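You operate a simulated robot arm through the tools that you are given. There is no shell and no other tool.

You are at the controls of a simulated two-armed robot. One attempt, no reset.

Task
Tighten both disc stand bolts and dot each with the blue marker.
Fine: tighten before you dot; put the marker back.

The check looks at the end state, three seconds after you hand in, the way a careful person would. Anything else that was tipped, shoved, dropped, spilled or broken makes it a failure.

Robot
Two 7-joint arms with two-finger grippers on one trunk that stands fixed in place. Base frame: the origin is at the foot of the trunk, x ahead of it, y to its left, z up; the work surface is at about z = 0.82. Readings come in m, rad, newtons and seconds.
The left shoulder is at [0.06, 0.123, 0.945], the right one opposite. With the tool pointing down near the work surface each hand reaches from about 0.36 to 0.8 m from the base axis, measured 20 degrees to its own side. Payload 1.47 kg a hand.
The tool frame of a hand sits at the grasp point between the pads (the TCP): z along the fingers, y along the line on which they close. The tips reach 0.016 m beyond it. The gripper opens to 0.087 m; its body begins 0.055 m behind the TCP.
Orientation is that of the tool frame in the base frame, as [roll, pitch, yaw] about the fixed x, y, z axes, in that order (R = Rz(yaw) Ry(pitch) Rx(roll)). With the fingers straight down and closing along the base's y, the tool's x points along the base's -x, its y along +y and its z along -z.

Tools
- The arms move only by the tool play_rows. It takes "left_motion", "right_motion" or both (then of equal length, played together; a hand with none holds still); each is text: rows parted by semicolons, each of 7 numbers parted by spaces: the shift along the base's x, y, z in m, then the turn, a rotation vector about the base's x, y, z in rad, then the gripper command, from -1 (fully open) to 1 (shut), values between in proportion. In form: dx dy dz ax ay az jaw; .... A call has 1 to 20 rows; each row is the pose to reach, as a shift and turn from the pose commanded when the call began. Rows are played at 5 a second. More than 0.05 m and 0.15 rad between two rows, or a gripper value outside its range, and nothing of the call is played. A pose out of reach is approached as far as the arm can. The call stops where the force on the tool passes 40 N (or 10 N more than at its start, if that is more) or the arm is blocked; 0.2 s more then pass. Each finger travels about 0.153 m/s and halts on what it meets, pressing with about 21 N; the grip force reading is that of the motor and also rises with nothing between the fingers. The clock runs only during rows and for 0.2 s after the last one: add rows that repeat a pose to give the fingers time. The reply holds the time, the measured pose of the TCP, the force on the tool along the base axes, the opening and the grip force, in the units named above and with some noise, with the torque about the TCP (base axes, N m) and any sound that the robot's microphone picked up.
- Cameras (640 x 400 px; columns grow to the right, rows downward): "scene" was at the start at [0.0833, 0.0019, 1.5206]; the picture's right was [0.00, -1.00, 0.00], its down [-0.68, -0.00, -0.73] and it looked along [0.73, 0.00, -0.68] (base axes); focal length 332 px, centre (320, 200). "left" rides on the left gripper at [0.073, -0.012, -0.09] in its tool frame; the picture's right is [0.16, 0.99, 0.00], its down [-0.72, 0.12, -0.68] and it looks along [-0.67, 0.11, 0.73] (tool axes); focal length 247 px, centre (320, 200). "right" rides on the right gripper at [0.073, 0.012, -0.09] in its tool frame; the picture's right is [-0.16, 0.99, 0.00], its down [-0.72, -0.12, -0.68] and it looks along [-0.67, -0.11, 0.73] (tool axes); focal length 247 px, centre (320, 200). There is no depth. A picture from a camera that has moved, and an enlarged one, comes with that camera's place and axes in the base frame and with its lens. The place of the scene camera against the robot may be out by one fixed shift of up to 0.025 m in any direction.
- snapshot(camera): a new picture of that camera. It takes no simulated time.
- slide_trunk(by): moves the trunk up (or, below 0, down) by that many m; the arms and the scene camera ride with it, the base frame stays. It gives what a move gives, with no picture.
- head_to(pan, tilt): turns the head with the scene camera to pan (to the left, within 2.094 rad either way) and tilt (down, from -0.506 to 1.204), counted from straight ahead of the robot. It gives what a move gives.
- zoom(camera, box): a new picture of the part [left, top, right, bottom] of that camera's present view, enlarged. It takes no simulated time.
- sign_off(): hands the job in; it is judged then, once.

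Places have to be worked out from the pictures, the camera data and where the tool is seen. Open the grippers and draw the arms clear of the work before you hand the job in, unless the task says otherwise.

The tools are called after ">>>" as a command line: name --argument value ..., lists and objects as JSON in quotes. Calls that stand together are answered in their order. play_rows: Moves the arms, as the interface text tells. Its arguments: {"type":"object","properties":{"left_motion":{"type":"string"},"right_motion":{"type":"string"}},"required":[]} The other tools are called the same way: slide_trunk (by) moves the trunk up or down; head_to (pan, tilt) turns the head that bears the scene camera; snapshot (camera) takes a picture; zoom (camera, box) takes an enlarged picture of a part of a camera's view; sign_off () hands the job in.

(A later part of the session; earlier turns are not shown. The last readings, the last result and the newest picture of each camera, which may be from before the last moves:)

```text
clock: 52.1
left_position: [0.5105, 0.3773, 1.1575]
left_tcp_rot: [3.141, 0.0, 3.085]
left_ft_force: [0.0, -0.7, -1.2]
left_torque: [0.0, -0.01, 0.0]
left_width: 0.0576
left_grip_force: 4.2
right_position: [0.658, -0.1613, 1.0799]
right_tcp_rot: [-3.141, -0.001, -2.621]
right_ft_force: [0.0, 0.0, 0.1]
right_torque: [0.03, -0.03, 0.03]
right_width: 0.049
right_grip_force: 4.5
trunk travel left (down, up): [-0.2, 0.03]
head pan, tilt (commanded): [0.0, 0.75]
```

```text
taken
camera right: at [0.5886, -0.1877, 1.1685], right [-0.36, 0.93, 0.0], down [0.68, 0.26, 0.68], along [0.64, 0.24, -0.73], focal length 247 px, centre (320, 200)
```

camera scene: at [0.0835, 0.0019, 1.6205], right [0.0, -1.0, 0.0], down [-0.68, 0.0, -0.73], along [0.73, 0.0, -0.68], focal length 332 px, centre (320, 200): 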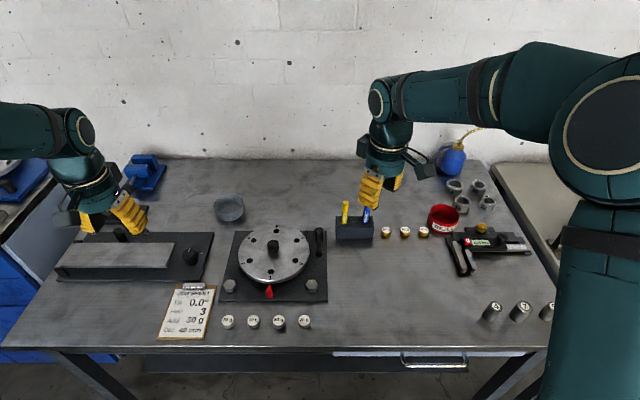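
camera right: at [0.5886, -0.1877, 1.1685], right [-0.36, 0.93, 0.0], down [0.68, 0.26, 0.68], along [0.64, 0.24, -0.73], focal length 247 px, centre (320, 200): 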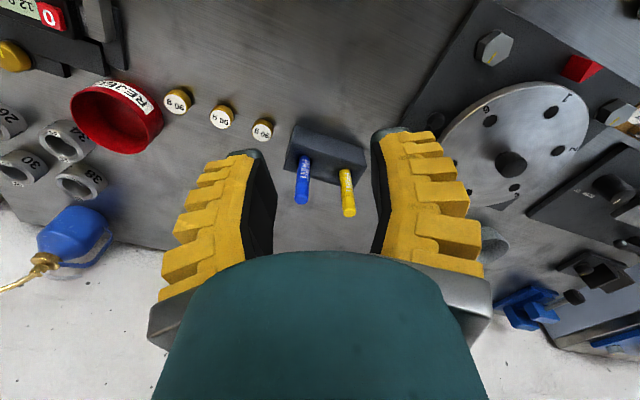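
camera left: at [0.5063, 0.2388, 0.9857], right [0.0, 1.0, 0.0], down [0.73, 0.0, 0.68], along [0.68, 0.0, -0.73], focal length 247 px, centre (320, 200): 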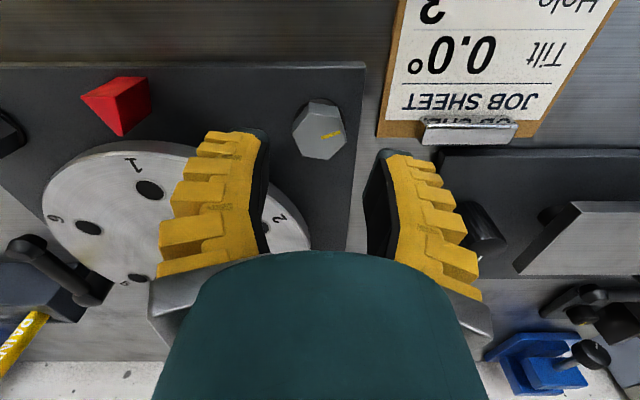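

Both markers are in view. I zoom in to triangulate the blue one.

>>> zoom --camera "right" --box '[270, 110, 390, 230]'

>>> zoom --camera "scene" --box '[320, 190, 400, 250]'

```text
3.33 times, centred on (330, 170) of right
camera zoom: at [0.5886, -0.1877, 1.1685], right [-0.36, 0.93, 0.0], down [0.68, 0.26, 0.68], along [0.64, 0.24, -0.73], focal length 823 px, centre (287, 300)
```

zoom: 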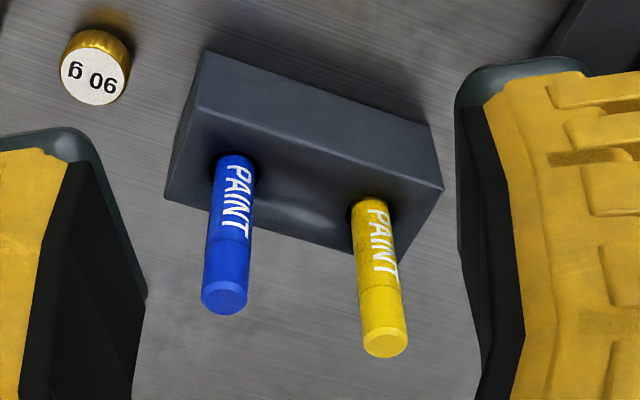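

```text
6.67 times, centred on (360, 220) of scene
camera zoom: at [0.0826, 0.002, 1.6207], right [0.0, -1.0, 0.0], down [-0.68, 0.0, -0.73], along [0.73, 0.0, -0.68], focal length 2215 px, centre (53, 67)
```

zoom: 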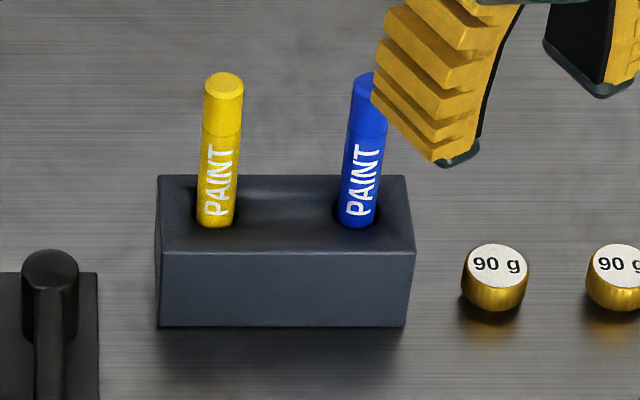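

Using both cameras I place the blue marker at about (0.786, −0.138), top z≈0.951, block top z≈0.866, with the yellow one 6.6 cm to its left. I tilt the hand 0.35 rad forward about its closing line and move to above the blue marker.

>>> play_rows --right_motion "0.032 0.006 -0.012 0.0435 -0.0759 0 0.2; 0.064 0.012 -0.025 0.087 -0.1518 0 0.2; 0.096 0.018 -0.037 0.1306 -0.2277 0 0.2; 0.128 0.024 -0.048 0.1741 -0.3036 0 0.2; 0.128 0.024 -0.048 0.1741 -0.3036 0 0.2"

>>> snapshot --camera "right"

>>> zoom --camera "scene" --box '[300, 120, 460, 250]'

```text
clock: 53.3
left_position: [0.5106, 0.3778, 1.1577]
left_tcp_rot: [-3.14, 0.0, 3.084]
left_ft_force: [0.4, -0.6, -0.4]
left_torque: [-0.03, 0.0, -0.04]
left_width: 0.0574
left_grip_force: 3.7
right_position: [0.7893, -0.1354, 1.0329]
right_tcp_rot: [-3.139, 0.35, -2.619]
right_ft_force: [-0.3, 0.3, -0.6]
right_torque: [-0.01, 0.0, 0.03]
right_width: 0.0408
right_grip_force: 4.3
trunk travel left (down, up): [-0.2, 0.03]
head pan, tilt (commanded): [0.0, 0.75]
```

```text
taken
camera right: at [0.6958, -0.1748, 1.0919], right [-0.36, 0.93, 0.05], down [0.44, 0.12, 0.89], along [0.82, 0.35, -0.46], focal length 247 px, centre (320, 200)
```

right: 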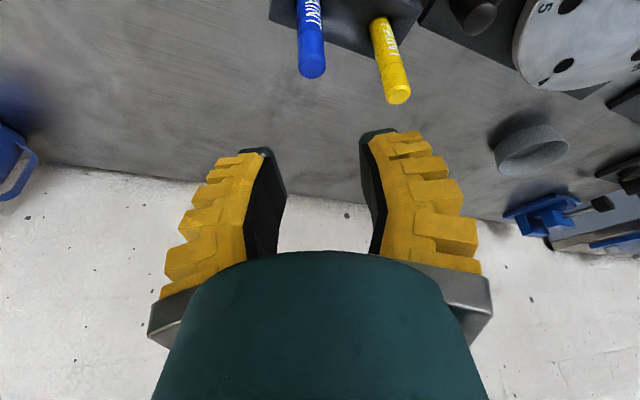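

```text
3.08 times, centred on (380, 185) of scene
camera zoom: at [0.0826, 0.0019, 1.6207], right [0.0, -1.0, 0.0], down [-0.68, 0.0, -0.73], along [0.73, 0.0, -0.68], focal length 1022 px, centre (135, 246)
```

zoom: 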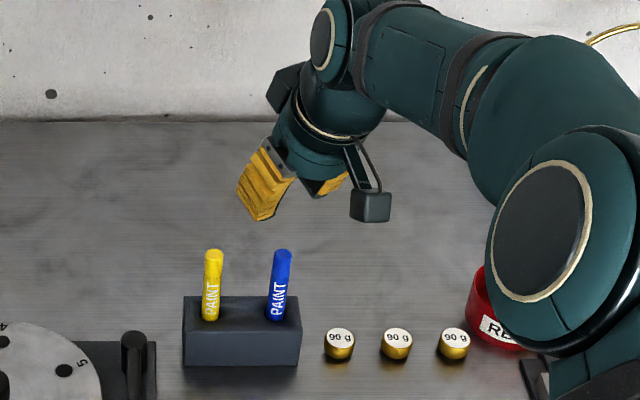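

The marker top measures (0.7866, −0.136) in this view, within 2 mm of the tool point. I descend vertically toward it, stopping with the tips just around its top to check.

>>> play_rows --right_motion "-0.0019 -0.0019 -0.025 0 0 0 0.2; -0.0019 -0.0019 -0.05 0 0 0 0.2; -0.0019 -0.0019 -0.07 0 0 0 0.2; -0.0019 -0.0019 -0.08 0 0 0 0.2; -0.0019 -0.0019 -0.08 0 0 0 0.2"

>>> snapshot --camera "right"

>>> zoom --camera "scene" --box '[300, 150, 440, 250]'

```text
clock: 54.5
left_position: [0.5117, 0.3781, 1.1561]
left_tcp_rot: [3.141, -0.001, 3.084]
left_ft_force: [0.3, -0.8, 0.4]
left_torque: [0.0, 0.01, 0.03]
left_width: 0.0573
left_grip_force: 3.5
right_position: [0.7854, -0.1386, 0.952]
right_tcp_rot: [-3.14, 0.351, -2.618]
right_ft_force: [-0.2, 0.5, 0.5]
right_torque: [-0.04, 0.01, 0.02]
right_width: 0.0409
right_grip_force: 4.4
trunk travel left (down, up): [-0.2, 0.03]
head pan, tilt (commanded): [0.0, 0.75]
```

```text
taken
camera right: at [0.6929, -0.1781, 1.0119], right [-0.36, 0.93, 0.05], down [0.44, 0.12, 0.89], along [0.82, 0.35, -0.46], focal length 247 px, centre (320, 200)
```

right: 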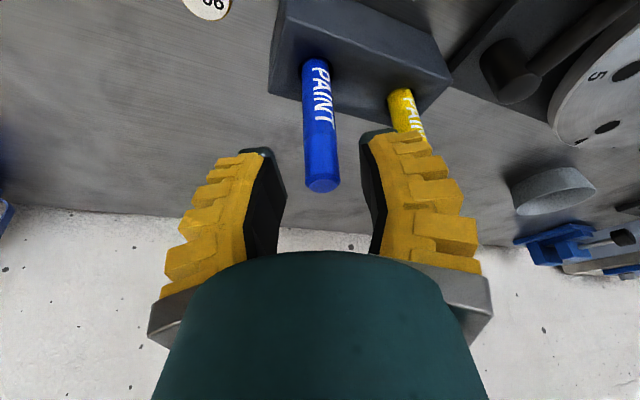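

```text
4.00 times, centred on (370, 200) of scene
camera zoom: at [0.0832, 0.0019, 1.6206], right [0.0, -1.0, 0.0], down [-0.68, 0.0, -0.73], along [0.73, 0.0, -0.68], focal length 1329 px, centre (120, 200)
```

zoom: 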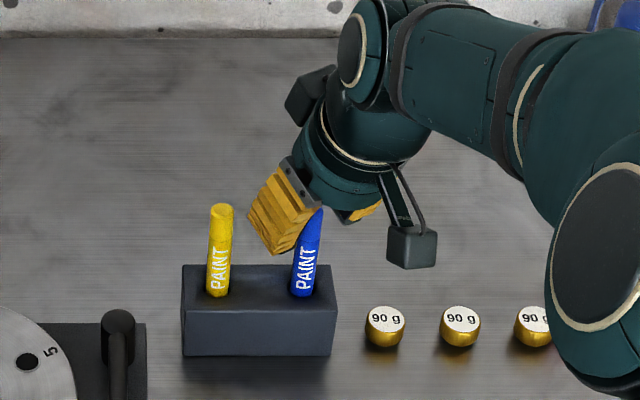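

The blue marker sits centred between the pads. I descend another 35 mm to grip it around z≈0.917 and close.

>>> play_rows --right_motion "0.0012 0.0014 -0.015 0 0 0 0.2; 0.0012 0.0014 -0.035 0 0 0 0.2; 0.0012 0.0014 -0.035 0 0 0 0.2; 0.0012 0.0014 -0.035 0 0 0 0.5; 0.0012 0.0014 -0.035 0 0 0 0.8; 0.0012 0.0014 -0.035 0 0 0 1; 0.0012 0.0014 -0.035 0 0 0 1; 0.0012 0.0014 -0.035 0 0 0 1"

>>> snapshot --camera "right"

>>> zoom --camera "scene" --box '[320, 170, 420, 250]'

```text
clock: 56.3
left_position: [0.5116, 0.3773, 1.1577]
left_tcp_rot: [3.141, 0.0, 3.084]
left_ft_force: [0.0, 0.0, 0.5]
left_torque: [-0.02, -0.01, 0.04]
left_width: 0.0575
left_grip_force: 3.8
right_position: [0.7859, -0.1365, 0.9165]
right_tcp_rot: [-3.14, 0.349, -2.617]
right_ft_force: [-0.5, 0.4, 3.4]
right_torque: [-0.03, 0.04, -0.01]
right_width: 0.0094
right_grip_force: 20.7
trunk travel left (down, up): [-0.2, 0.03]
head pan, tilt (commanded): [0.0, 0.75]
```

```text
taken
camera right: at [0.6945, -0.1763, 0.9753], right [-0.36, 0.93, 0.05], down [0.44, 0.12, 0.89], along [0.82, 0.35, -0.46], focal length 247 px, centre (320, 200)
```

right: 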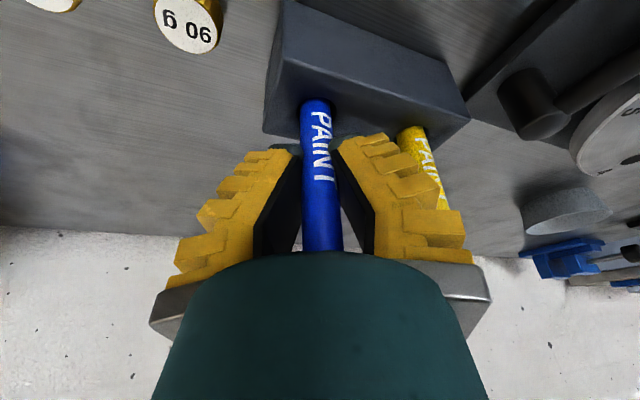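

```text
5.00 times, centred on (370, 210) of scene
camera zoom: at [0.0828, 0.0019, 1.6207], right [0.0, -1.0, 0.0], down [-0.68, 0.0, -0.73], along [0.73, 0.0, -0.68], focal length 1661 px, centre (70, 150)
```

zoom: 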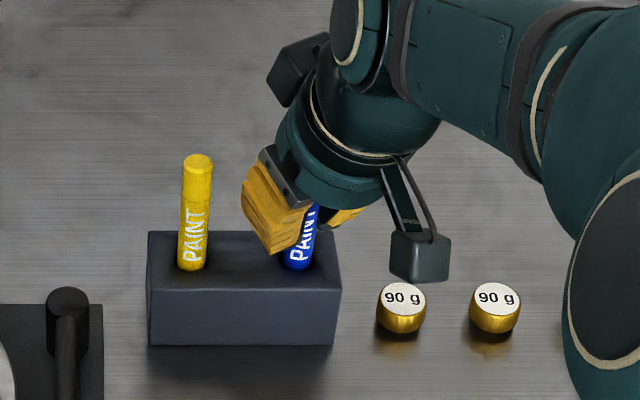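

The blue marker is gripped (about 18 mm thick) with almost no side load. I lift it straight up slowly, 10 cm, and look at its tip.

>>> play_rows --right_motion "0 0 0.01 0 0 0 1; 0 0 0.025 0 0 0 1; 0 0 0.04 0 0 0 1; 0 0 0.055 0 0 0 1; 0 0 0.07 0 0 0 1; 0 0 0.085 0 0 0 1; 0 0 0.1 0 0 0 1; 0 0 0.1 0 0 0 1"

>>> snapshot --camera "right"

>>> zoom --camera "scene" --box '[320, 150, 420, 250]'

```text
clock: 58.1
left_position: [0.5116, 0.378, 1.156]
left_tcp_rot: [-3.142, 0.002, 3.084]
left_ft_force: [-1.4, -0.3, 0.1]
left_torque: [0.0, 0.0, -0.01]
left_width: 0.0575
left_grip_force: 3.7
right_position: [0.786, -0.1379, 1.0179]
right_tcp_rot: [-3.141, 0.349, -2.616]
right_ft_force: [0.0, -1.0, -0.2]
right_torque: [0.01, 0.0, 0.0]
right_width: 0.0074
right_grip_force: 21.4
trunk travel left (down, up): [-0.2, 0.03]
head pan, tilt (commanded): [0.0, 0.75]
```

```text
taken
camera right: at [0.6942, -0.1779, 1.0767], right [-0.36, 0.93, 0.05], down [0.44, 0.12, 0.89], along [0.82, 0.35, -0.46], focal length 247 px, centre (320, 200)
```

right: 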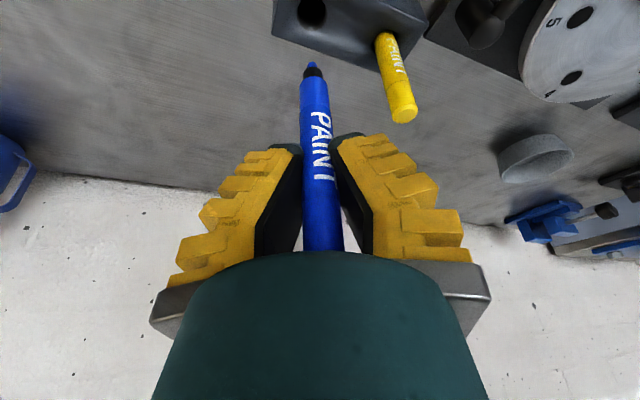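

```text
4.00 times, centred on (370, 200) of scene
camera zoom: at [0.0836, 0.0019, 1.6206], right [0.0, -1.0, 0.0], down [-0.68, 0.0, -0.73], along [0.73, 0.0, -0.68], focal length 1329 px, centre (120, 200)
```

zoom: 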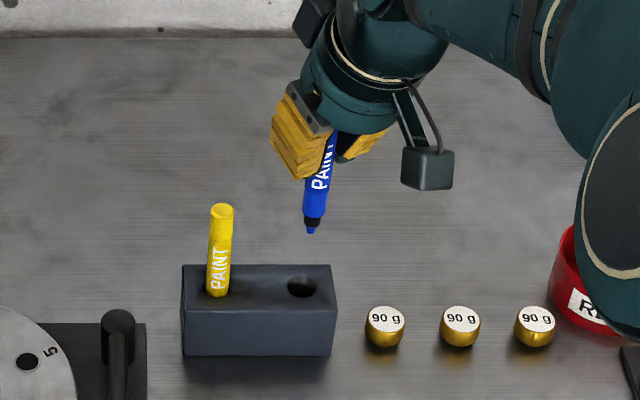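

The marker is out, its blue nib about 90 mm straight below the tool point. I carry it over to above the right bolt, clear of the yellow marker and lever, stopping about 5 cm above the head.

>>> play_rows --right_motion "-0.04 0 0.01 0 0 0 1; -0.08 0.005 0.02 0 0 0 1; -0.115 0.035 0.02 0 0 0 1; -0.15 0.065 0.02 0 0 0 1; -0.18 0.1 0.02 0 0 0 1; -0.205 0.135 0.02 0 0 0 1; -0.2093 0.1606 0 0 0 0 1; -0.2093 0.1606 -0.03 0 0 0 1; -0.2093 0.1606 -0.03 0 0 0 1"

>>> snapshot --camera "right"

>>> zoom --camera "scene" --box '[250, 200, 370, 310]'

>>> snapshot --camera "scene"

```text
clock: 60.1
left_position: [0.5111, 0.3784, 1.1573]
left_tcp_rot: [3.14, 0.0, 3.084]
left_ft_force: [-0.4, 0.0, 0.0]
left_torque: [0.03, -0.02, 0.0]
left_width: 0.0573
left_grip_force: 4.0
right_position: [0.5745, 0.027, 0.983]
right_tcp_rot: [-3.138, 0.349, -2.618]
right_ft_force: [0.0, -0.1, -0.1]
right_torque: [0.0, -0.02, -0.01]
right_width: 0.0068
right_grip_force: 20.9
trunk travel left (down, up): [-0.2, 0.03]
head pan, tilt (commanded): [0.0, 0.75]
```

```text
taken
camera right: at [0.4822, -0.0124, 1.0419], right [-0.36, 0.93, 0.05], down [0.44, 0.12, 0.89], along [0.82, 0.35, -0.46], focal length 247 px, centre (320, 200)
```

right: 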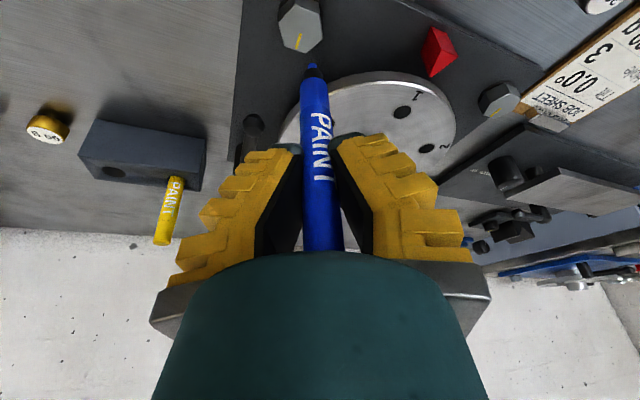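

```text
3.64 times, centred on (310, 255) of scene
camera zoom: at [0.0829, 0.002, 1.6207], right [0.0, -1.0, 0.0], down [-0.68, 0.0, -0.73], along [0.73, 0.0, -0.68], focal length 1208 px, centre (356, 0)
```

zoom: 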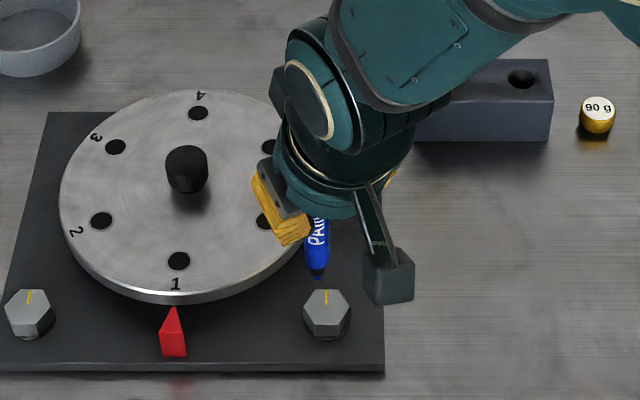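

```text
taken
camera scene: at [0.0829, 0.002, 1.6207], right [0.0, -1.0, 0.0], down [-0.68, 0.0, -0.73], along [0.73, 0.0, -0.68], focal length 332 px, centre (320, 200)
```

scene: 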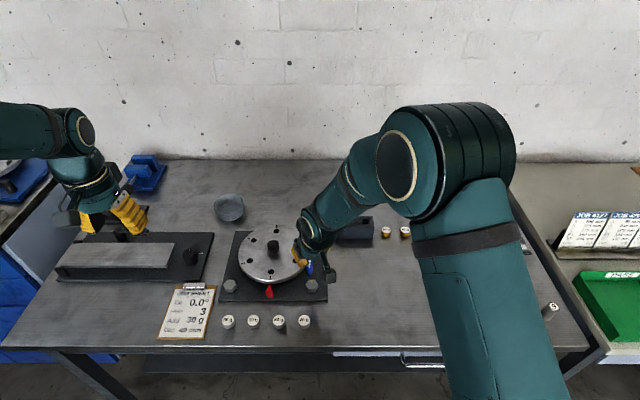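

The tool point came out at (0.5743, 0.0268), about 5 mm off from commanded, with the nib some 45 mm above the head. I correct the offset and come down to roughly 10 mm above the head centre.

>>> play_rows --right_motion "0.0032 -0.0047 0 0 0 0 1; 0.0032 -0.0047 -0.015 0 0 0 1; 0.0032 -0.0047 -0.032 0 0 0 1; 0.0032 -0.0047 -0.032 0 0 0 1; 0.0032 -0.0047 -0.032 0 0 0 1"

>>> zoom --camera "right" --box '[260, 0, 380, 110]'

>>> zoom --camera "scene" --box '[290, 250, 350, 300]'

```text
clock: 61.3
left_position: [0.51, 0.3772, 1.1568]
left_tcp_rot: [3.139, 0.0, 3.084]
left_ft_force: [-0.4, 0.5, -0.7]
left_torque: [0.01, 0.01, 0.0]
left_width: 0.0576
left_grip_force: 3.6
right_position: [0.5791, 0.0199, 0.9524]
right_tcp_rot: [-3.138, 0.351, -2.619]
right_ft_force: [-0.8, -0.5, -0.3]
right_torque: [0.02, 0.04, 0.01]
right_width: 0.007
right_grip_force: 21.2
trunk travel left (down, up): [-0.2, 0.03]
head pan, tilt (commanded): [0.0, 0.75]
```

```text
3.64 times, centred on (320, 55) of right
camera zoom: at [0.486, -0.0187, 1.0117], right [-0.36, 0.93, 0.05], down [0.44, 0.12, 0.89], along [0.82, 0.35, -0.46], focal length 898 px, centre (320, 727)
```

zoom: 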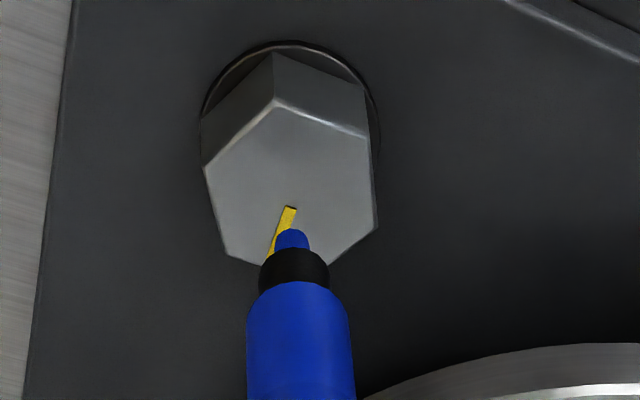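

```text
8.00 times, centred on (320, 275) of scene
camera zoom: at [0.0834, 0.0018, 1.6206], right [0.0, -1.0, 0.0], down [-0.68, 0.0, -0.73], along [0.73, 0.0, -0.68], focal length 2658 px, centre (320, -400)
```

zoom: 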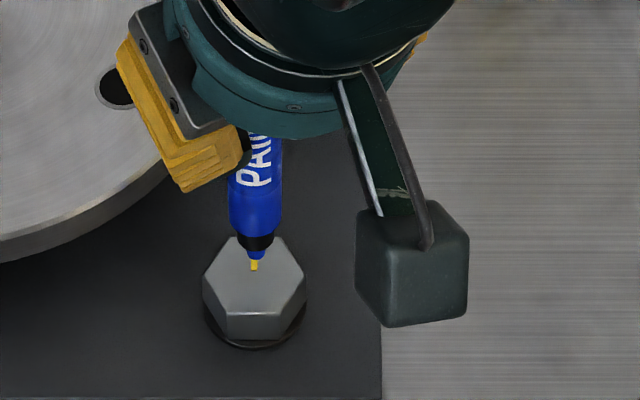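

The nib is about 14 mm above the head and within 2 mm of its centre (0.580, 0.022). I correct and descend in small steps toward contact.

>>> play_rows --right_motion "0.001 0.0018 0 0 0 0 1; 0.001 0.0018 -0.006 0 0 0 1; 0.001 0.0018 -0.01 0 0 0 1; 0.001 0.0018 -0.013 0 0 0 1; 0.001 0.0018 -0.013 0 0 0 1"

>>> zoom --camera "right" --box '[260, 0, 380, 110]'

>>> zoom --camera "scene" --box '[290, 250, 350, 300]'

```text
clock: 62.5
left_position: [0.5109, 0.378, 1.1575]
left_tcp_rot: [3.141, 0.002, 3.084]
left_ft_force: [1.5, 0.4, 0.4]
left_torque: [-0.01, -0.03, -0.02]
left_width: 0.0575
left_grip_force: 3.6
right_position: [0.5812, 0.0218, 0.9407]
right_tcp_rot: [-3.139, 0.352, -2.618]
right_ft_force: [-0.1, -0.2, 0.4]
right_torque: [-0.02, -0.01, -0.03]
right_width: 0.0065
right_grip_force: 20.8
trunk travel left (down, up): [-0.2, 0.03]
head pan, tilt (commanded): [0.0, 0.75]
```

```text
3.64 times, centred on (320, 55) of right
camera zoom: at [0.4889, -0.0181, 1.0001], right [-0.36, 0.93, 0.05], down [0.44, 0.12, 0.89], along [0.82, 0.35, -0.46], focal length 898 px, centre (320, 727)
```

zoom: 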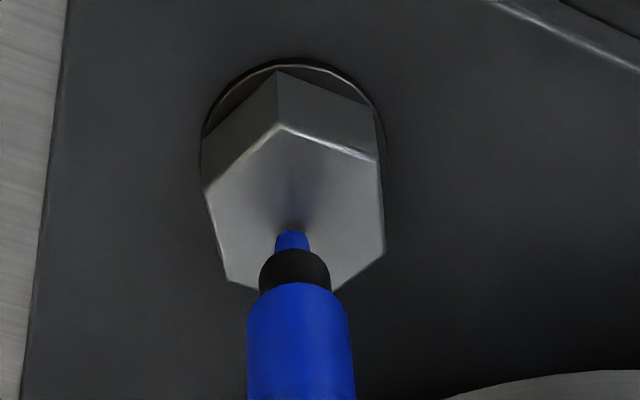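

```text
8.00 times, centred on (320, 275) of scene
camera zoom: at [0.0832, 0.0019, 1.6206], right [0.0, -1.0, 0.0], down [-0.68, 0.0, -0.73], along [0.73, 0.0, -0.68], focal length 2658 px, centre (320, -400)
```

zoom: 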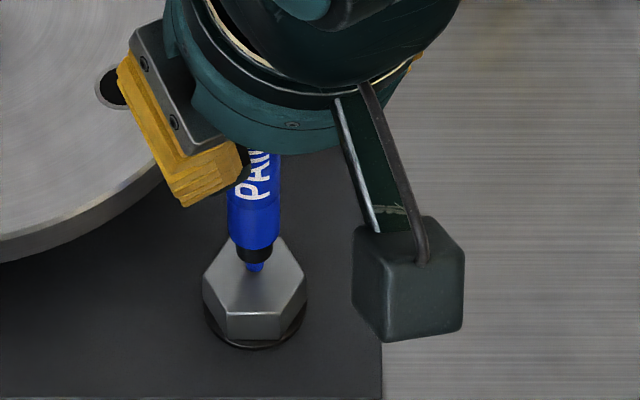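

The nib is about 3 mm above the head centre with zero force. I go down in half-millimetre-scale steps to touch.

>>> play_rows --right_motion "-0.0003 0.0008 -0.0015 0 0 0 1; -0.0003 0.0008 -0.0025 0 0 0 1; -0.0003 0.0008 -0.0032 0 0 0 1; -0.0003 0.0008 -0.0032 0 0 0 1"

>>> zoom --camera "right" --box '[260, 0, 380, 110]'

```text
clock: 63.5
left_position: [0.5109, 0.3785, 1.1578]
left_tcp_rot: [-3.14, -0.001, 3.083]
left_ft_force: [0.9, 0.1, -0.2]
left_torque: [-0.02, -0.02, -0.03]
left_width: 0.0573
left_grip_force: 3.4
right_position: [0.5801, 0.0214, 0.9382]
right_tcp_rot: [-3.14, 0.351, -2.618]
right_ft_force: [0.8, 0.1, 2.4]
right_torque: [-0.01, -0.07, 0.0]
right_width: 0.006
right_grip_force: 20.7
trunk travel left (down, up): [-0.2, 0.03]
head pan, tilt (commanded): [0.0, 0.75]
```

```text
3.64 times, centred on (320, 55) of right
camera zoom: at [0.4885, -0.0181, 0.9977], right [-0.36, 0.93, 0.05], down [0.44, 0.12, 0.89], along [0.82, 0.35, -0.46], focal length 898 px, centre (320, 727)
```

zoom: 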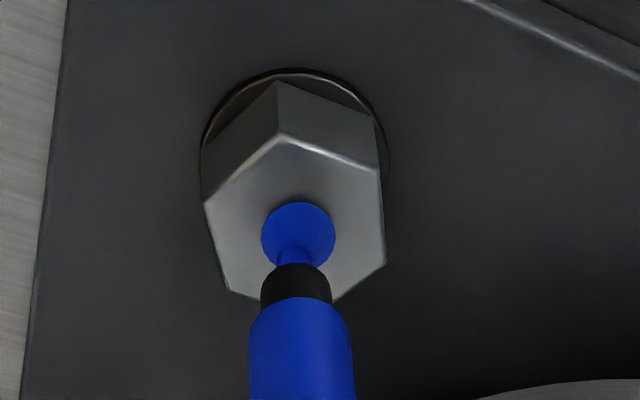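

A blue dot now shows on the right bolt head (2.4 N touch). I lift 6 cm and carry the marker across to above the left bolt.

>>> play_rows --right_motion "0 0 0.02 0 0 0 1; 0 0 0.05 0 0 0 1; 0 0.04 0.06 0 0 0 1; 0 0.085 0.06 0 0 0 1; 0 0.13 0.06 0 0 0 1; 0 0.175 0.06 0 0 0 1; 0 0.2173 0.06 0 0 0 1; 0 0.2173 0.03 0 0 0 1; 0 0.2173 0.03 0 0 0 1"

>>> snapshot --camera "right"

>>> zoom --camera "scene" --box '[190, 200, 350, 310]'

```text
clock: 65.5
left_position: [0.5116, 0.3778, 1.1572]
left_tcp_rot: [-3.139, 0.001, 3.083]
left_ft_force: [0.0, 0.3, 0.4]
left_torque: [0.0, 0.05, -0.01]
left_width: 0.0577
left_grip_force: 4.2
right_position: [0.5824, 0.2381, 0.9716]
right_tcp_rot: [-3.14, 0.35, -2.62]
right_ft_force: [0.3, -0.5, -0.1]
right_torque: [0.0, 0.01, -0.02]
right_width: 0.0058
right_grip_force: 20.6
trunk travel left (down, up): [-0.2, 0.03]
head pan, tilt (commanded): [0.0, 0.75]
```

```text
taken
camera right: at [0.4901, 0.1984, 1.0302], right [-0.36, 0.93, 0.05], down [0.44, 0.12, 0.89], along [0.82, 0.35, -0.46], focal length 247 px, centre (320, 200)
```

right: 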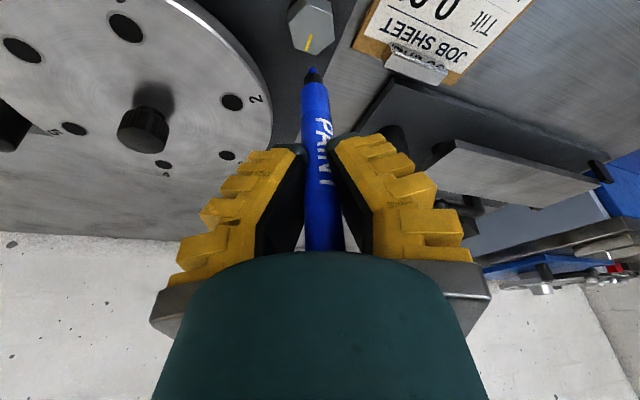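

```text
3.64 times, centred on (270, 255) of scene
camera zoom: at [0.0826, 0.0021, 1.6207], right [0.0, -1.0, 0.0], down [-0.68, 0.0, -0.73], along [0.73, 0.0, -0.68], focal length 1208 px, centre (502, 0)
```

zoom: 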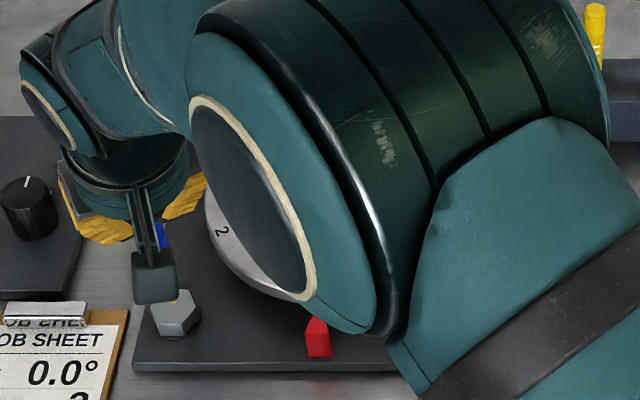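

Now hovering above the left bolt. I zoom in to check nib and head centre alignment.

>>> zoom --camera "right" --box '[260, 0, 380, 110]'

```text
3.64 times, centred on (320, 55) of right
camera zoom: at [0.4901, 0.1984, 1.0302], right [-0.36, 0.93, 0.05], down [0.44, 0.12, 0.89], along [0.82, 0.35, -0.46], focal length 898 px, centre (320, 727)
```

zoom: 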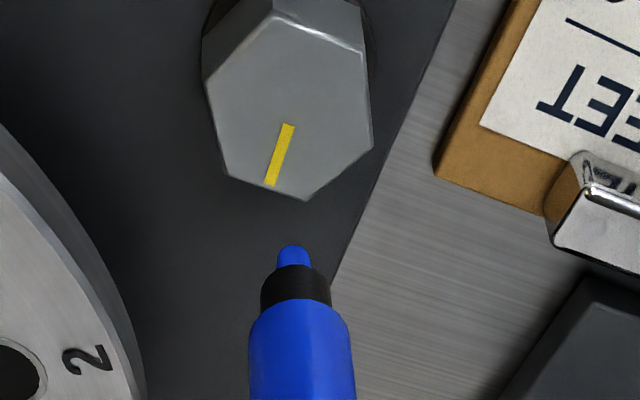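

The marker slid up about 4 mm in the grip at the touch, and the nib is now ~37 mm above the left head and within 2 mm of its centre. I descend 30 mm with a small correction.

>>> play_rows --right_motion "-0.0015 0.0007 -0.01 0 0 0 1; -0.0015 0.0007 -0.02 0 0 0 1; -0.0015 0.0007 -0.03 0 0 0 1; -0.0015 0.0007 -0.03 0 0 0 1"

>>> zoom --camera "right" --box '[260, 0, 380, 110]'

```text
clock: 66.5
left_position: [0.5116, 0.3776, 1.1579]
left_tcp_rot: [-3.14, -0.001, 3.085]
left_ft_force: [0.3, 1.0, 0.6]
left_torque: [0.05, 0.02, -0.06]
left_width: 0.0574
left_grip_force: 3.8
right_position: [0.5793, 0.2386, 0.9389]
right_tcp_rot: [-3.14, 0.35, -2.618]
right_ft_force: [-0.1, -0.3, -0.5]
right_torque: [0.01, -0.02, 0.0]
right_width: 0.0059
right_grip_force: 21.2
trunk travel left (down, up): [-0.2, 0.03]
head pan, tilt (commanded): [0.0, 0.75]
```

```text
3.64 times, centred on (320, 55) of right
camera zoom: at [0.4875, 0.1987, 0.9981], right [-0.36, 0.93, 0.05], down [0.44, 0.12, 0.89], along [0.82, 0.35, -0.46], focal length 898 px, centre (320, 727)
```

zoom: 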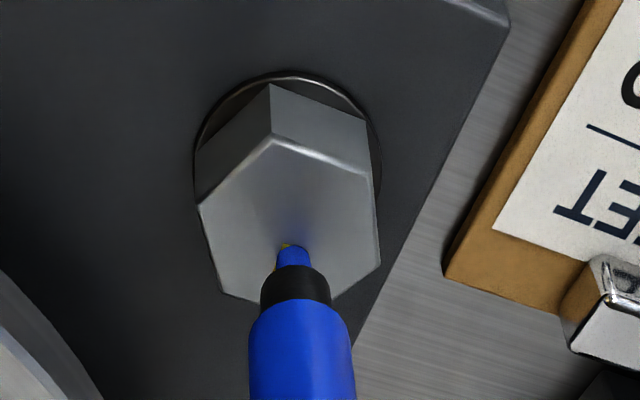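

About 5 mm to go with no force. I continue down in small steps to touch.

>>> play_rows --right_motion "0.0005 0.0005 -0.002 0 0 0 1; 0.0005 0.0005 -0.0035 0 0 0 1; 0.0005 0.0005 -0.0045 0 0 0 1; 0.0005 0.0005 -0.0045 0 0 0 1"

>>> zoom --camera "right" --box '[260, 0, 380, 110]'

```text
clock: 67.5
left_position: [0.5097, 0.3769, 1.1566]
left_tcp_rot: [3.14, 0.0, 3.085]
left_ft_force: [-0.5, -0.3, 0.0]
left_torque: [0.03, -0.01, -0.02]
left_width: 0.0576
left_grip_force: 2.9
right_position: [0.5799, 0.2411, 0.9352]
right_tcp_rot: [3.141, 0.352, -2.619]
right_ft_force: [2.0, 0.7, 11.3]
right_torque: [0.08, -0.2, 0.04]
right_width: 0.0079
right_grip_force: 21.1
trunk travel left (down, up): [-0.2, 0.03]
head pan, tilt (commanded): [0.0, 0.75]
```

```text
3.64 times, centred on (320, 55) of right
camera zoom: at [0.4875, 0.2002, 0.9941], right [-0.37, 0.93, 0.05], down [0.44, 0.12, 0.89], along [0.82, 0.35, -0.46], focal length 898 px, centre (320, 727)
```

zoom: 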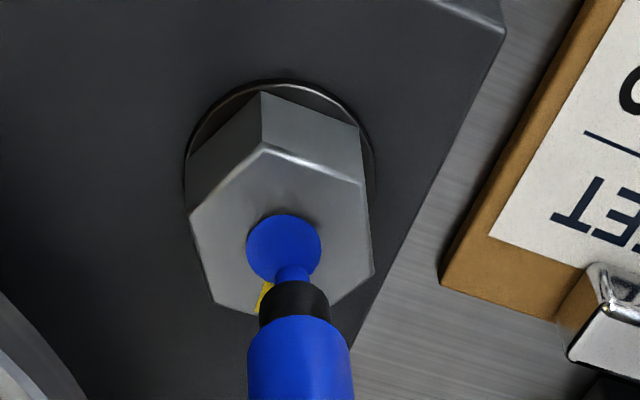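

The blue dot is on the left bolt head too. I lift straight up and look at the dot and at the marker's seat in the grip.

>>> play_rows --right_motion "0 0 0.01 0 0 0 1; 0 0 0.03 0 0 0 1; 0 0 0.06 0 0 0 1; 0 0 0.1027 0 0 0 1; 0 0 0.1027 0 0 0 1"

>>> snapshot --camera "right"

>>> zoom --camera "right" --box '[260, 0, 380, 110]'

```text
clock: 68.7
left_position: [0.5125, 0.379, 1.1573]
left_tcp_rot: [3.141, 0.001, 3.084]
left_ft_force: [0.4, -0.2, 0.1]
left_torque: [0.0, 0.0, 0.0]
left_width: 0.0572
left_grip_force: 3.8
right_position: [0.5827, 0.2449, 1.0367]
right_tcp_rot: [-3.139, 0.35, -2.619]
right_ft_force: [-0.7, -0.3, -0.1]
right_torque: [0.04, 0.01, 0.01]
right_width: 0.0077
right_grip_force: 20.9
trunk travel left (down, up): [-0.2, 0.03]
head pan, tilt (commanded): [0.0, 0.75]
```

```text
taken
camera right: at [0.4907, 0.2052, 1.0964], right [-0.36, 0.93, 0.05], down [0.44, 0.12, 0.89], along [0.82, 0.35, -0.46], focal length 247 px, centre (320, 200)
```

right: 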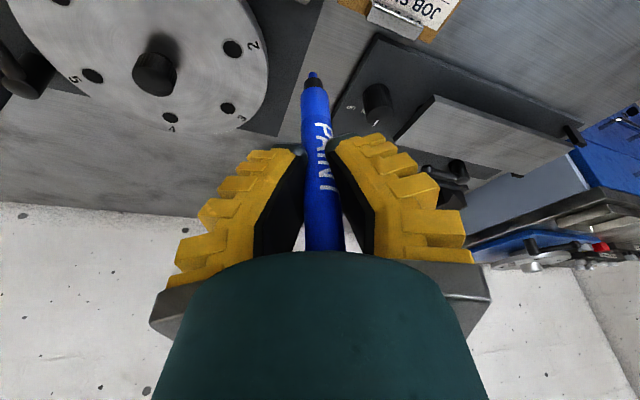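

```text
3.64 times, centred on (320, 55) of right
camera zoom: at [0.4907, 0.2052, 1.0964], right [-0.36, 0.93, 0.05], down [0.44, 0.12, 0.89], along [0.82, 0.35, -0.46], focal length 898 px, centre (320, 727)
```

zoom: 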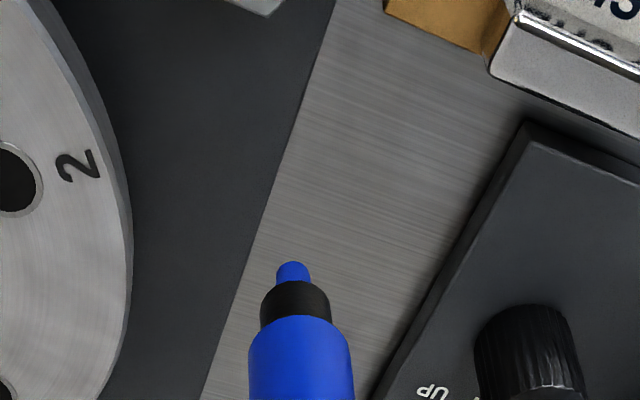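

Tip now sits ~81 mm below the tool point (it slid ~8 mm up in total), still upright. I carry it back along the same clear path to above its hole.

>>> play_rows --right_motion "0 -0.045 0 0 0 0 1; 0 -0.09 0 0 0 0 1; 0 -0.135 0 0 0 0 1; 0 -0.18 0 0 0 0 1; 0 -0.225 0 0 0 0 1; 0.0014 -0.242 0 0 0 0 1; 0.0264 -0.277 0 0 0 0 1; 0.0564 -0.312 0 0 0 0 1; 0.0914 -0.342 0 0 0 0 1; 0.1264 -0.372 0 0 0 0 1; 0.1664 -0.377 0 0 0 0 1; 0.2064 -0.377 -0.02 0 0 0 1; 0.2064 -0.377 -0.02 0 0 0 1; 0.2064 -0.377 -0.02 0 0 0 1"

>>> zoom --camera "right" --box '[240, 0, 400, 110]'

>>> zoom --camera "scene" --box '[330, 160, 410, 240]'

>>> zoom --camera "scene" --box '[200, 220, 350, 310]'

```text
clock: 71.7
left_position: [0.511, 0.3763, 1.1567]
left_tcp_rot: [3.14, -0.001, 3.085]
left_ft_force: [0.4, -0.4, -0.8]
left_torque: [-0.01, 0.01, 0.04]
left_width: 0.0574
left_grip_force: 3.9
right_position: [0.786, -0.1333, 1.0159]
right_tcp_rot: [3.142, 0.349, -2.617]
right_ft_force: [-0.8, -0.1, 0.5]
right_torque: [-0.01, 0.06, 0.02]
right_width: 0.0071
right_grip_force: 20.7
trunk travel left (down, up): [-0.2, 0.03]
head pan, tilt (commanded): [0.0, 0.75]
```

```text
3.64 times, centred on (320, 55) of right
camera zoom: at [0.6943, -0.1731, 1.0755], right [-0.37, 0.93, 0.05], down [0.45, 0.12, 0.89], along [0.82, 0.35, -0.46], focal length 898 px, centre (320, 727)
```

zoom: 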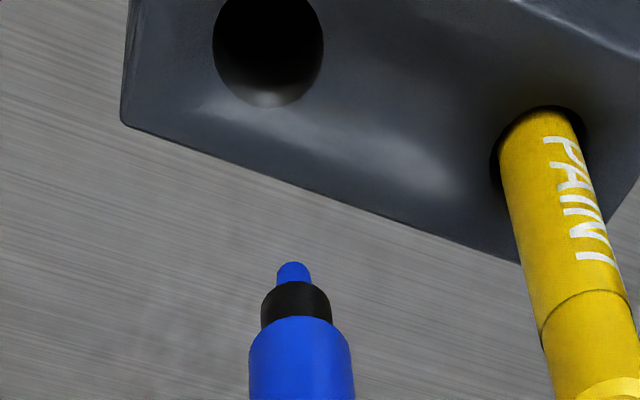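

```text
5.00 times, centred on (370, 200) of scene
camera zoom: at [0.0845, 0.0018, 1.6205], right [0.0, -1.0, 0.0], down [-0.68, 0.0, -0.73], along [0.73, 0.0, -0.68], focal length 1661 px, centre (70, 200)
```

zoom: 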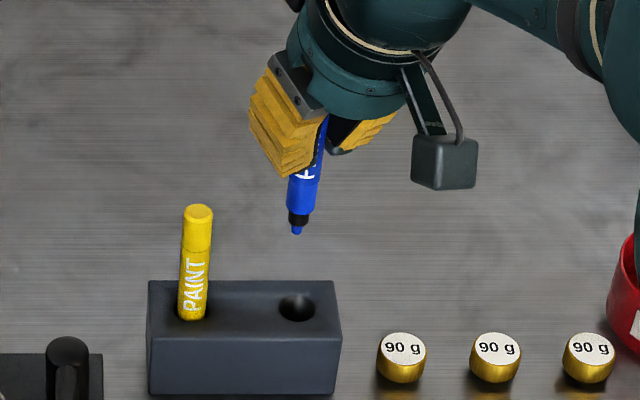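

```text
4.27 times, centred on (275, 265) of scene
camera zoom: at [0.0845, 0.0018, 1.6205], right [0.0, -1.0, 0.0], down [-0.68, 0.0, -0.73], along [0.73, 0.0, -0.68], focal length 1418 px, centre (512, -77)
```

zoom: 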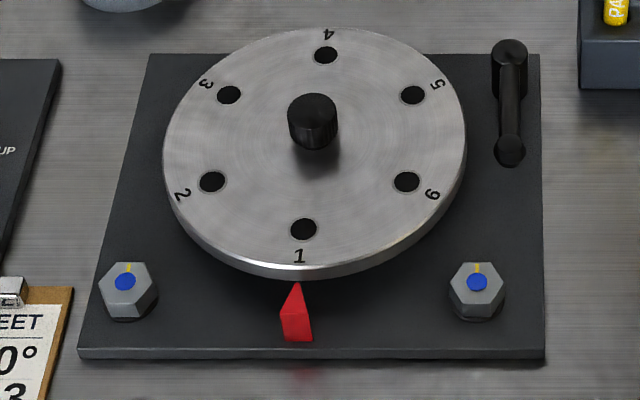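

Both heads now carry a blue dot with ticks still straight. For putting the marker back I need fine alignment: the hand is a few mm to the left of its pick pose, so I zoom closer on nib and hole.

>>> zoom --camera "scene" --box '[350, 195, 380, 230]'

>>> zoom --camera "right" --box '[280, 0, 340, 40]'

```text
11.43 times, centred on (365, 212) of scene
camera zoom: at [0.0845, 0.0018, 1.6205], right [0.0, -1.0, 0.0], down [-0.68, 0.0, -0.73], along [0.73, 0.0, -0.68], focal length 3798 px, centre (-194, 57)
```

zoom: 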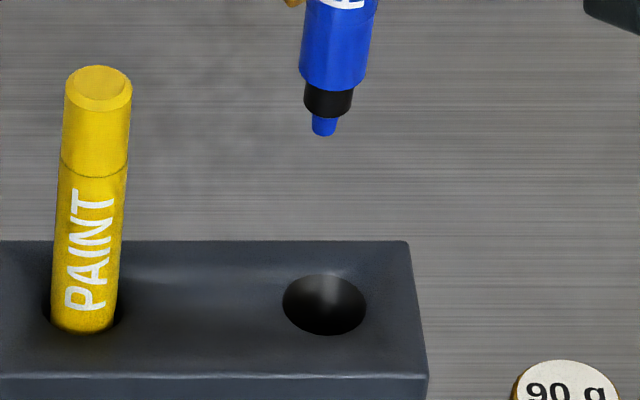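

```text
10.00 times, centred on (310, 20) of right
camera zoom: at [0.6943, -0.1731, 1.0755], right [-0.37, 0.93, 0.05], down [0.45, 0.12, 0.89], along [0.82, 0.35, -0.46], focal length 2470 px, centre (420, 2000)
```

zoom: 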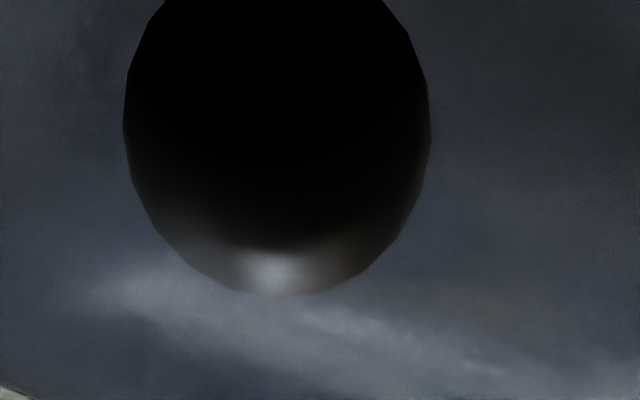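

The nib is roughly 4 mm left of the hole's centre by combined measures, x is fine. I shift −3.8 mm in y and lower until the nib is just above the block, then re-measure.

>>> play_rows --right_motion "0 -0.0038 0 0 0 0 1; 0 -0.0038 -0.02 0 0 0 1; 0 -0.0038 -0.04 0 0 0 1; 0 -0.0038 -0.06 0 0 0 1; 0 -0.0038 -0.06 0 0 0 1"

>>> zoom --camera "scene" --box '[350, 195, 380, 230]'

>>> zoom --camera "right" --box '[250, 20, 370, 120]'

```text
clock: 72.9
left_position: [0.5107, 0.3772, 1.157]
left_tcp_rot: [-3.141, -0.001, 3.084]
left_ft_force: [-0.5, -0.5, 1.1]
left_torque: [0.0, -0.01, -0.02]
left_width: 0.0573
left_grip_force: 3.6
right_position: [0.7882, -0.1399, 0.9565]
right_tcp_rot: [-3.139, 0.35, -2.618]
right_ft_force: [-0.6, -0.3, -0.6]
right_torque: [0.01, -0.01, -0.04]
right_width: 0.0073
right_grip_force: 21.1
trunk travel left (down, up): [-0.2, 0.03]
head pan, tilt (commanded): [0.0, 0.75]
```

```text
11.43 times, centred on (365, 212) of scene
camera zoom: at [0.0829, 0.002, 1.6207], right [0.0, -1.0, 0.0], down [-0.68, 0.0, -0.73], along [0.73, 0.0, -0.68], focal length 3798 px, centre (-194, 57)
```

zoom: 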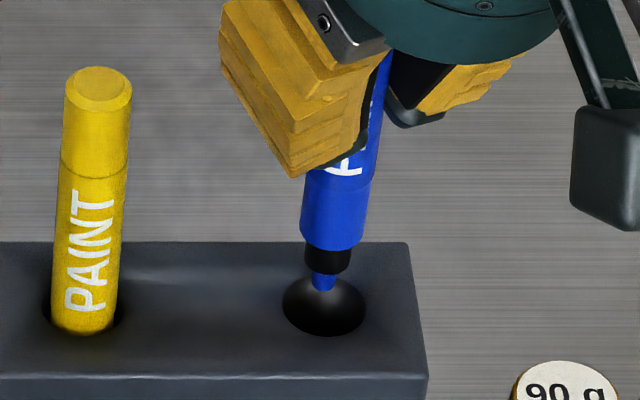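

```text
4.00 times, centred on (310, 70) of right
camera zoom: at [0.6958, -0.1787, 1.0167], right [-0.37, 0.93, 0.05], down [0.44, 0.12, 0.89], along [0.82, 0.35, -0.46], focal length 988 px, centre (360, 720)
```

zoom: 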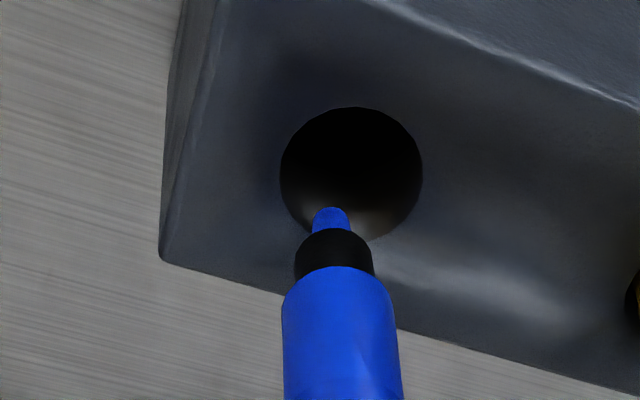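

The nib's depth is slightly ambiguous, but all estimates say it should go about 3 mm left and 1 mm back. I make that correction and lower 10 mm so the thin nib enters the 22 mm hole, then re-check.

>>> play_rows --right_motion "-0.0012 0.003 0 0 0 0 1; -0.0012 0.003 -0.005 0 0 0 1; -0.0012 0.003 -0.01 0 0 0 1; -0.0012 0.003 -0.01 0 0 0 1"

>>> zoom --camera "scene" --box '[350, 195, 380, 230]'

>>> zoom --camera "right" --box '[250, 20, 370, 120]'

```text
clock: 73.9
left_position: [0.5108, 0.3771, 1.1571]
left_tcp_rot: [-3.141, 0.0, 3.083]
left_ft_force: [-0.1, -0.4, 0.7]
left_torque: [-0.02, 0.02, 0.0]
left_width: 0.0571
left_grip_force: 3.5
right_position: [0.786, -0.1381, 0.9462]
right_tcp_rot: [-3.138, 0.348, -2.617]
right_ft_force: [-0.6, 0.2, -0.2]
right_torque: [0.0, 0.0, 0.01]
right_width: 0.0072
right_grip_force: 21.4
trunk travel left (down, up): [-0.2, 0.03]
head pan, tilt (commanded): [0.0, 0.75]
```

```text
11.43 times, centred on (365, 212) of scene
camera zoom: at [0.0833, 0.0018, 1.6206], right [0.0, -1.0, 0.0], down [-0.68, 0.0, -0.73], along [0.73, 0.0, -0.68], focal length 3798 px, centre (-194, 57)
```

zoom: 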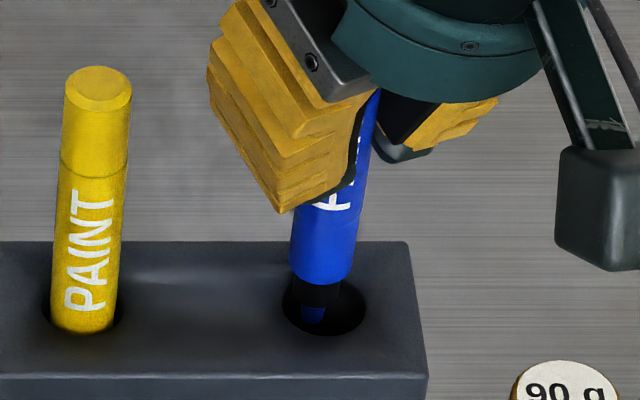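

```text
4.00 times, centred on (310, 70) of right
camera zoom: at [0.6936, -0.1764, 1.0063], right [-0.36, 0.93, 0.05], down [0.44, 0.12, 0.89], along [0.82, 0.35, -0.46], focal length 988 px, centre (360, 720)
```

zoom: 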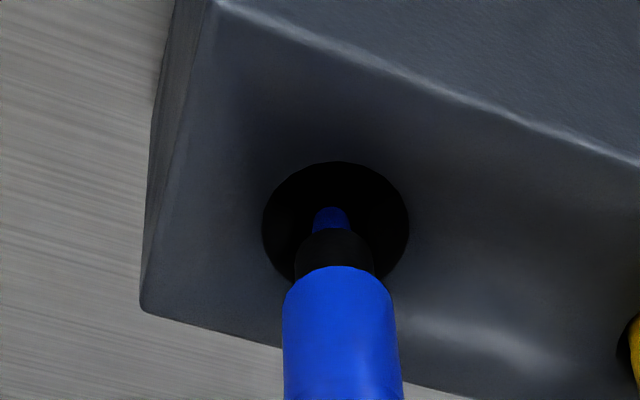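

Both views average to the marker being centred over the hole within about 2 mm. I lower it slowly another 12 mm, watching for contact force.

>>> play_rows --right_motion "0 0 -0.003 0 0 0 1; 0 0 -0.006 0 0 0 1; 0 0 -0.009 0 0 0 1; 0 0 -0.012 0 0 0 1; 0 0 -0.012 0 0 0 1"

>>> zoom --camera "scene" --box '[350, 195, 380, 230]'

>>> zoom --camera "right" --box '[250, 20, 370, 120]'

```text
clock: 75.1
left_position: [0.5093, 0.3772, 1.1563]
left_tcp_rot: [-3.141, 0.002, 3.083]
left_ft_force: [-0.3, -0.5, 0.7]
left_torque: [0.0, 0.0, -0.04]
left_width: 0.0575
left_grip_force: 3.2
right_position: [0.7839, -0.1379, 0.9363]
right_tcp_rot: [-3.139, 0.353, -2.617]
right_ft_force: [0.8, 0.8, 14.2]
right_torque: [0.08, -0.15, -0.01]
right_width: 0.0111
right_grip_force: 21.5
trunk travel left (down, up): [-0.2, 0.03]
head pan, tilt (commanded): [0.0, 0.75]
```

```text
11.43 times, centred on (365, 212) of scene
camera zoom: at [0.0815, 0.0023, 1.6208], right [0.0, -1.0, 0.0], down [-0.68, 0.0, -0.73], along [0.73, 0.0, -0.68], focal length 3798 px, centre (-194, 57)
```

zoom: 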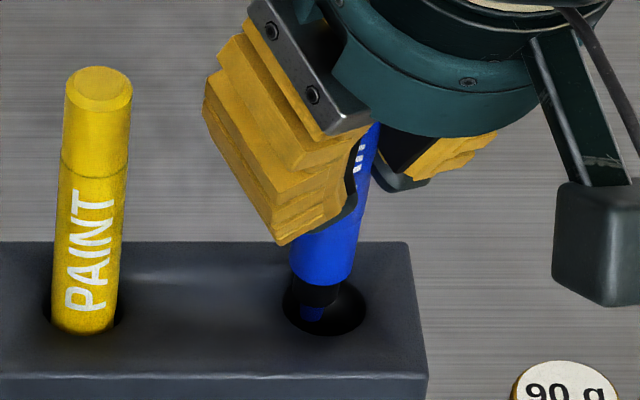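

```text
4.00 times, centred on (310, 70) of right
camera zoom: at [0.6927, -0.1771, 0.9957], right [-0.36, 0.93, 0.05], down [0.44, 0.12, 0.89], along [0.82, 0.35, -0.46], focal length 988 px, centre (360, 720)
```

zoom: 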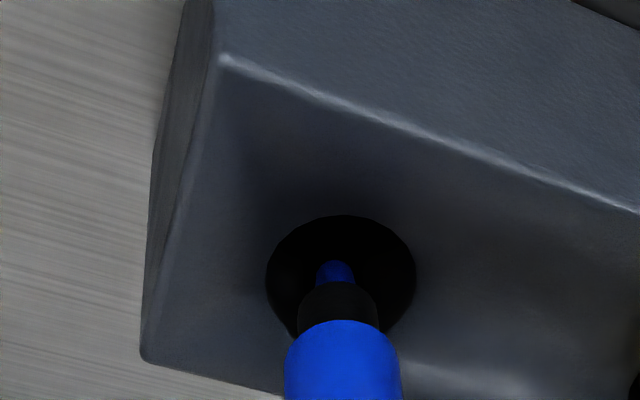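

Contact at 14 N: the marker was pushed up in the grip rather than entering, so it's off-centre. I take the closest zooms of nib and hole in both views before correcting.

>>> zoom --camera "scene" --box '[357, 210, 374, 222]'

>>> zoom --camera "right" --box '[285, 65, 335, 110]'

```text
16.00 times, centred on (366, 216) of scene
camera zoom: at [0.0815, 0.0023, 1.6208], right [0.0, -1.0, 0.0], down [-0.68, 0.0, -0.73], along [0.73, 0.0, -0.68], focal length 5317 px, centre (-408, -56)
```

zoom: 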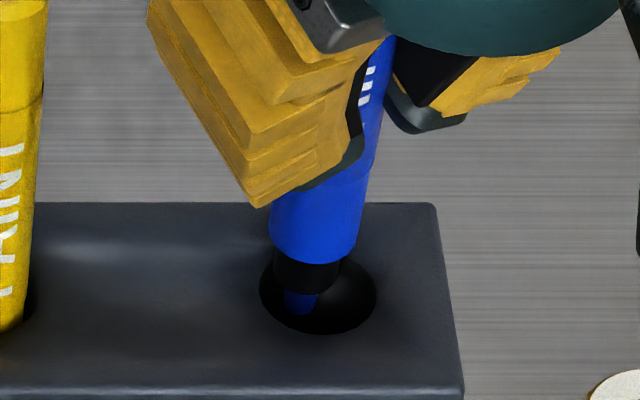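

```text
8.89 times, centred on (310, 88) of right
camera zoom: at [0.6927, -0.1771, 0.9957], right [-0.36, 0.93, 0.05], down [0.44, 0.12, 0.89], along [0.82, 0.35, -0.46], focal length 2195 px, centre (409, 1200)
```

zoom: 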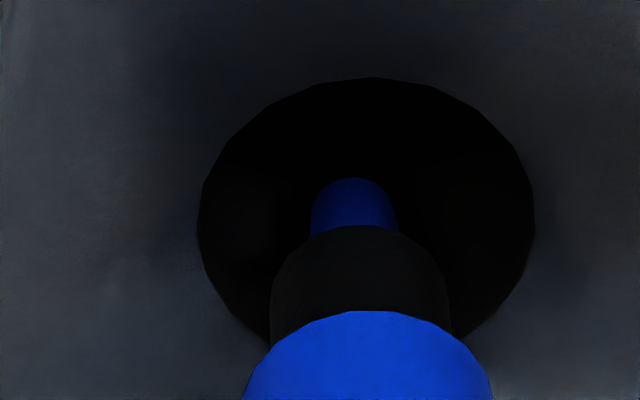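

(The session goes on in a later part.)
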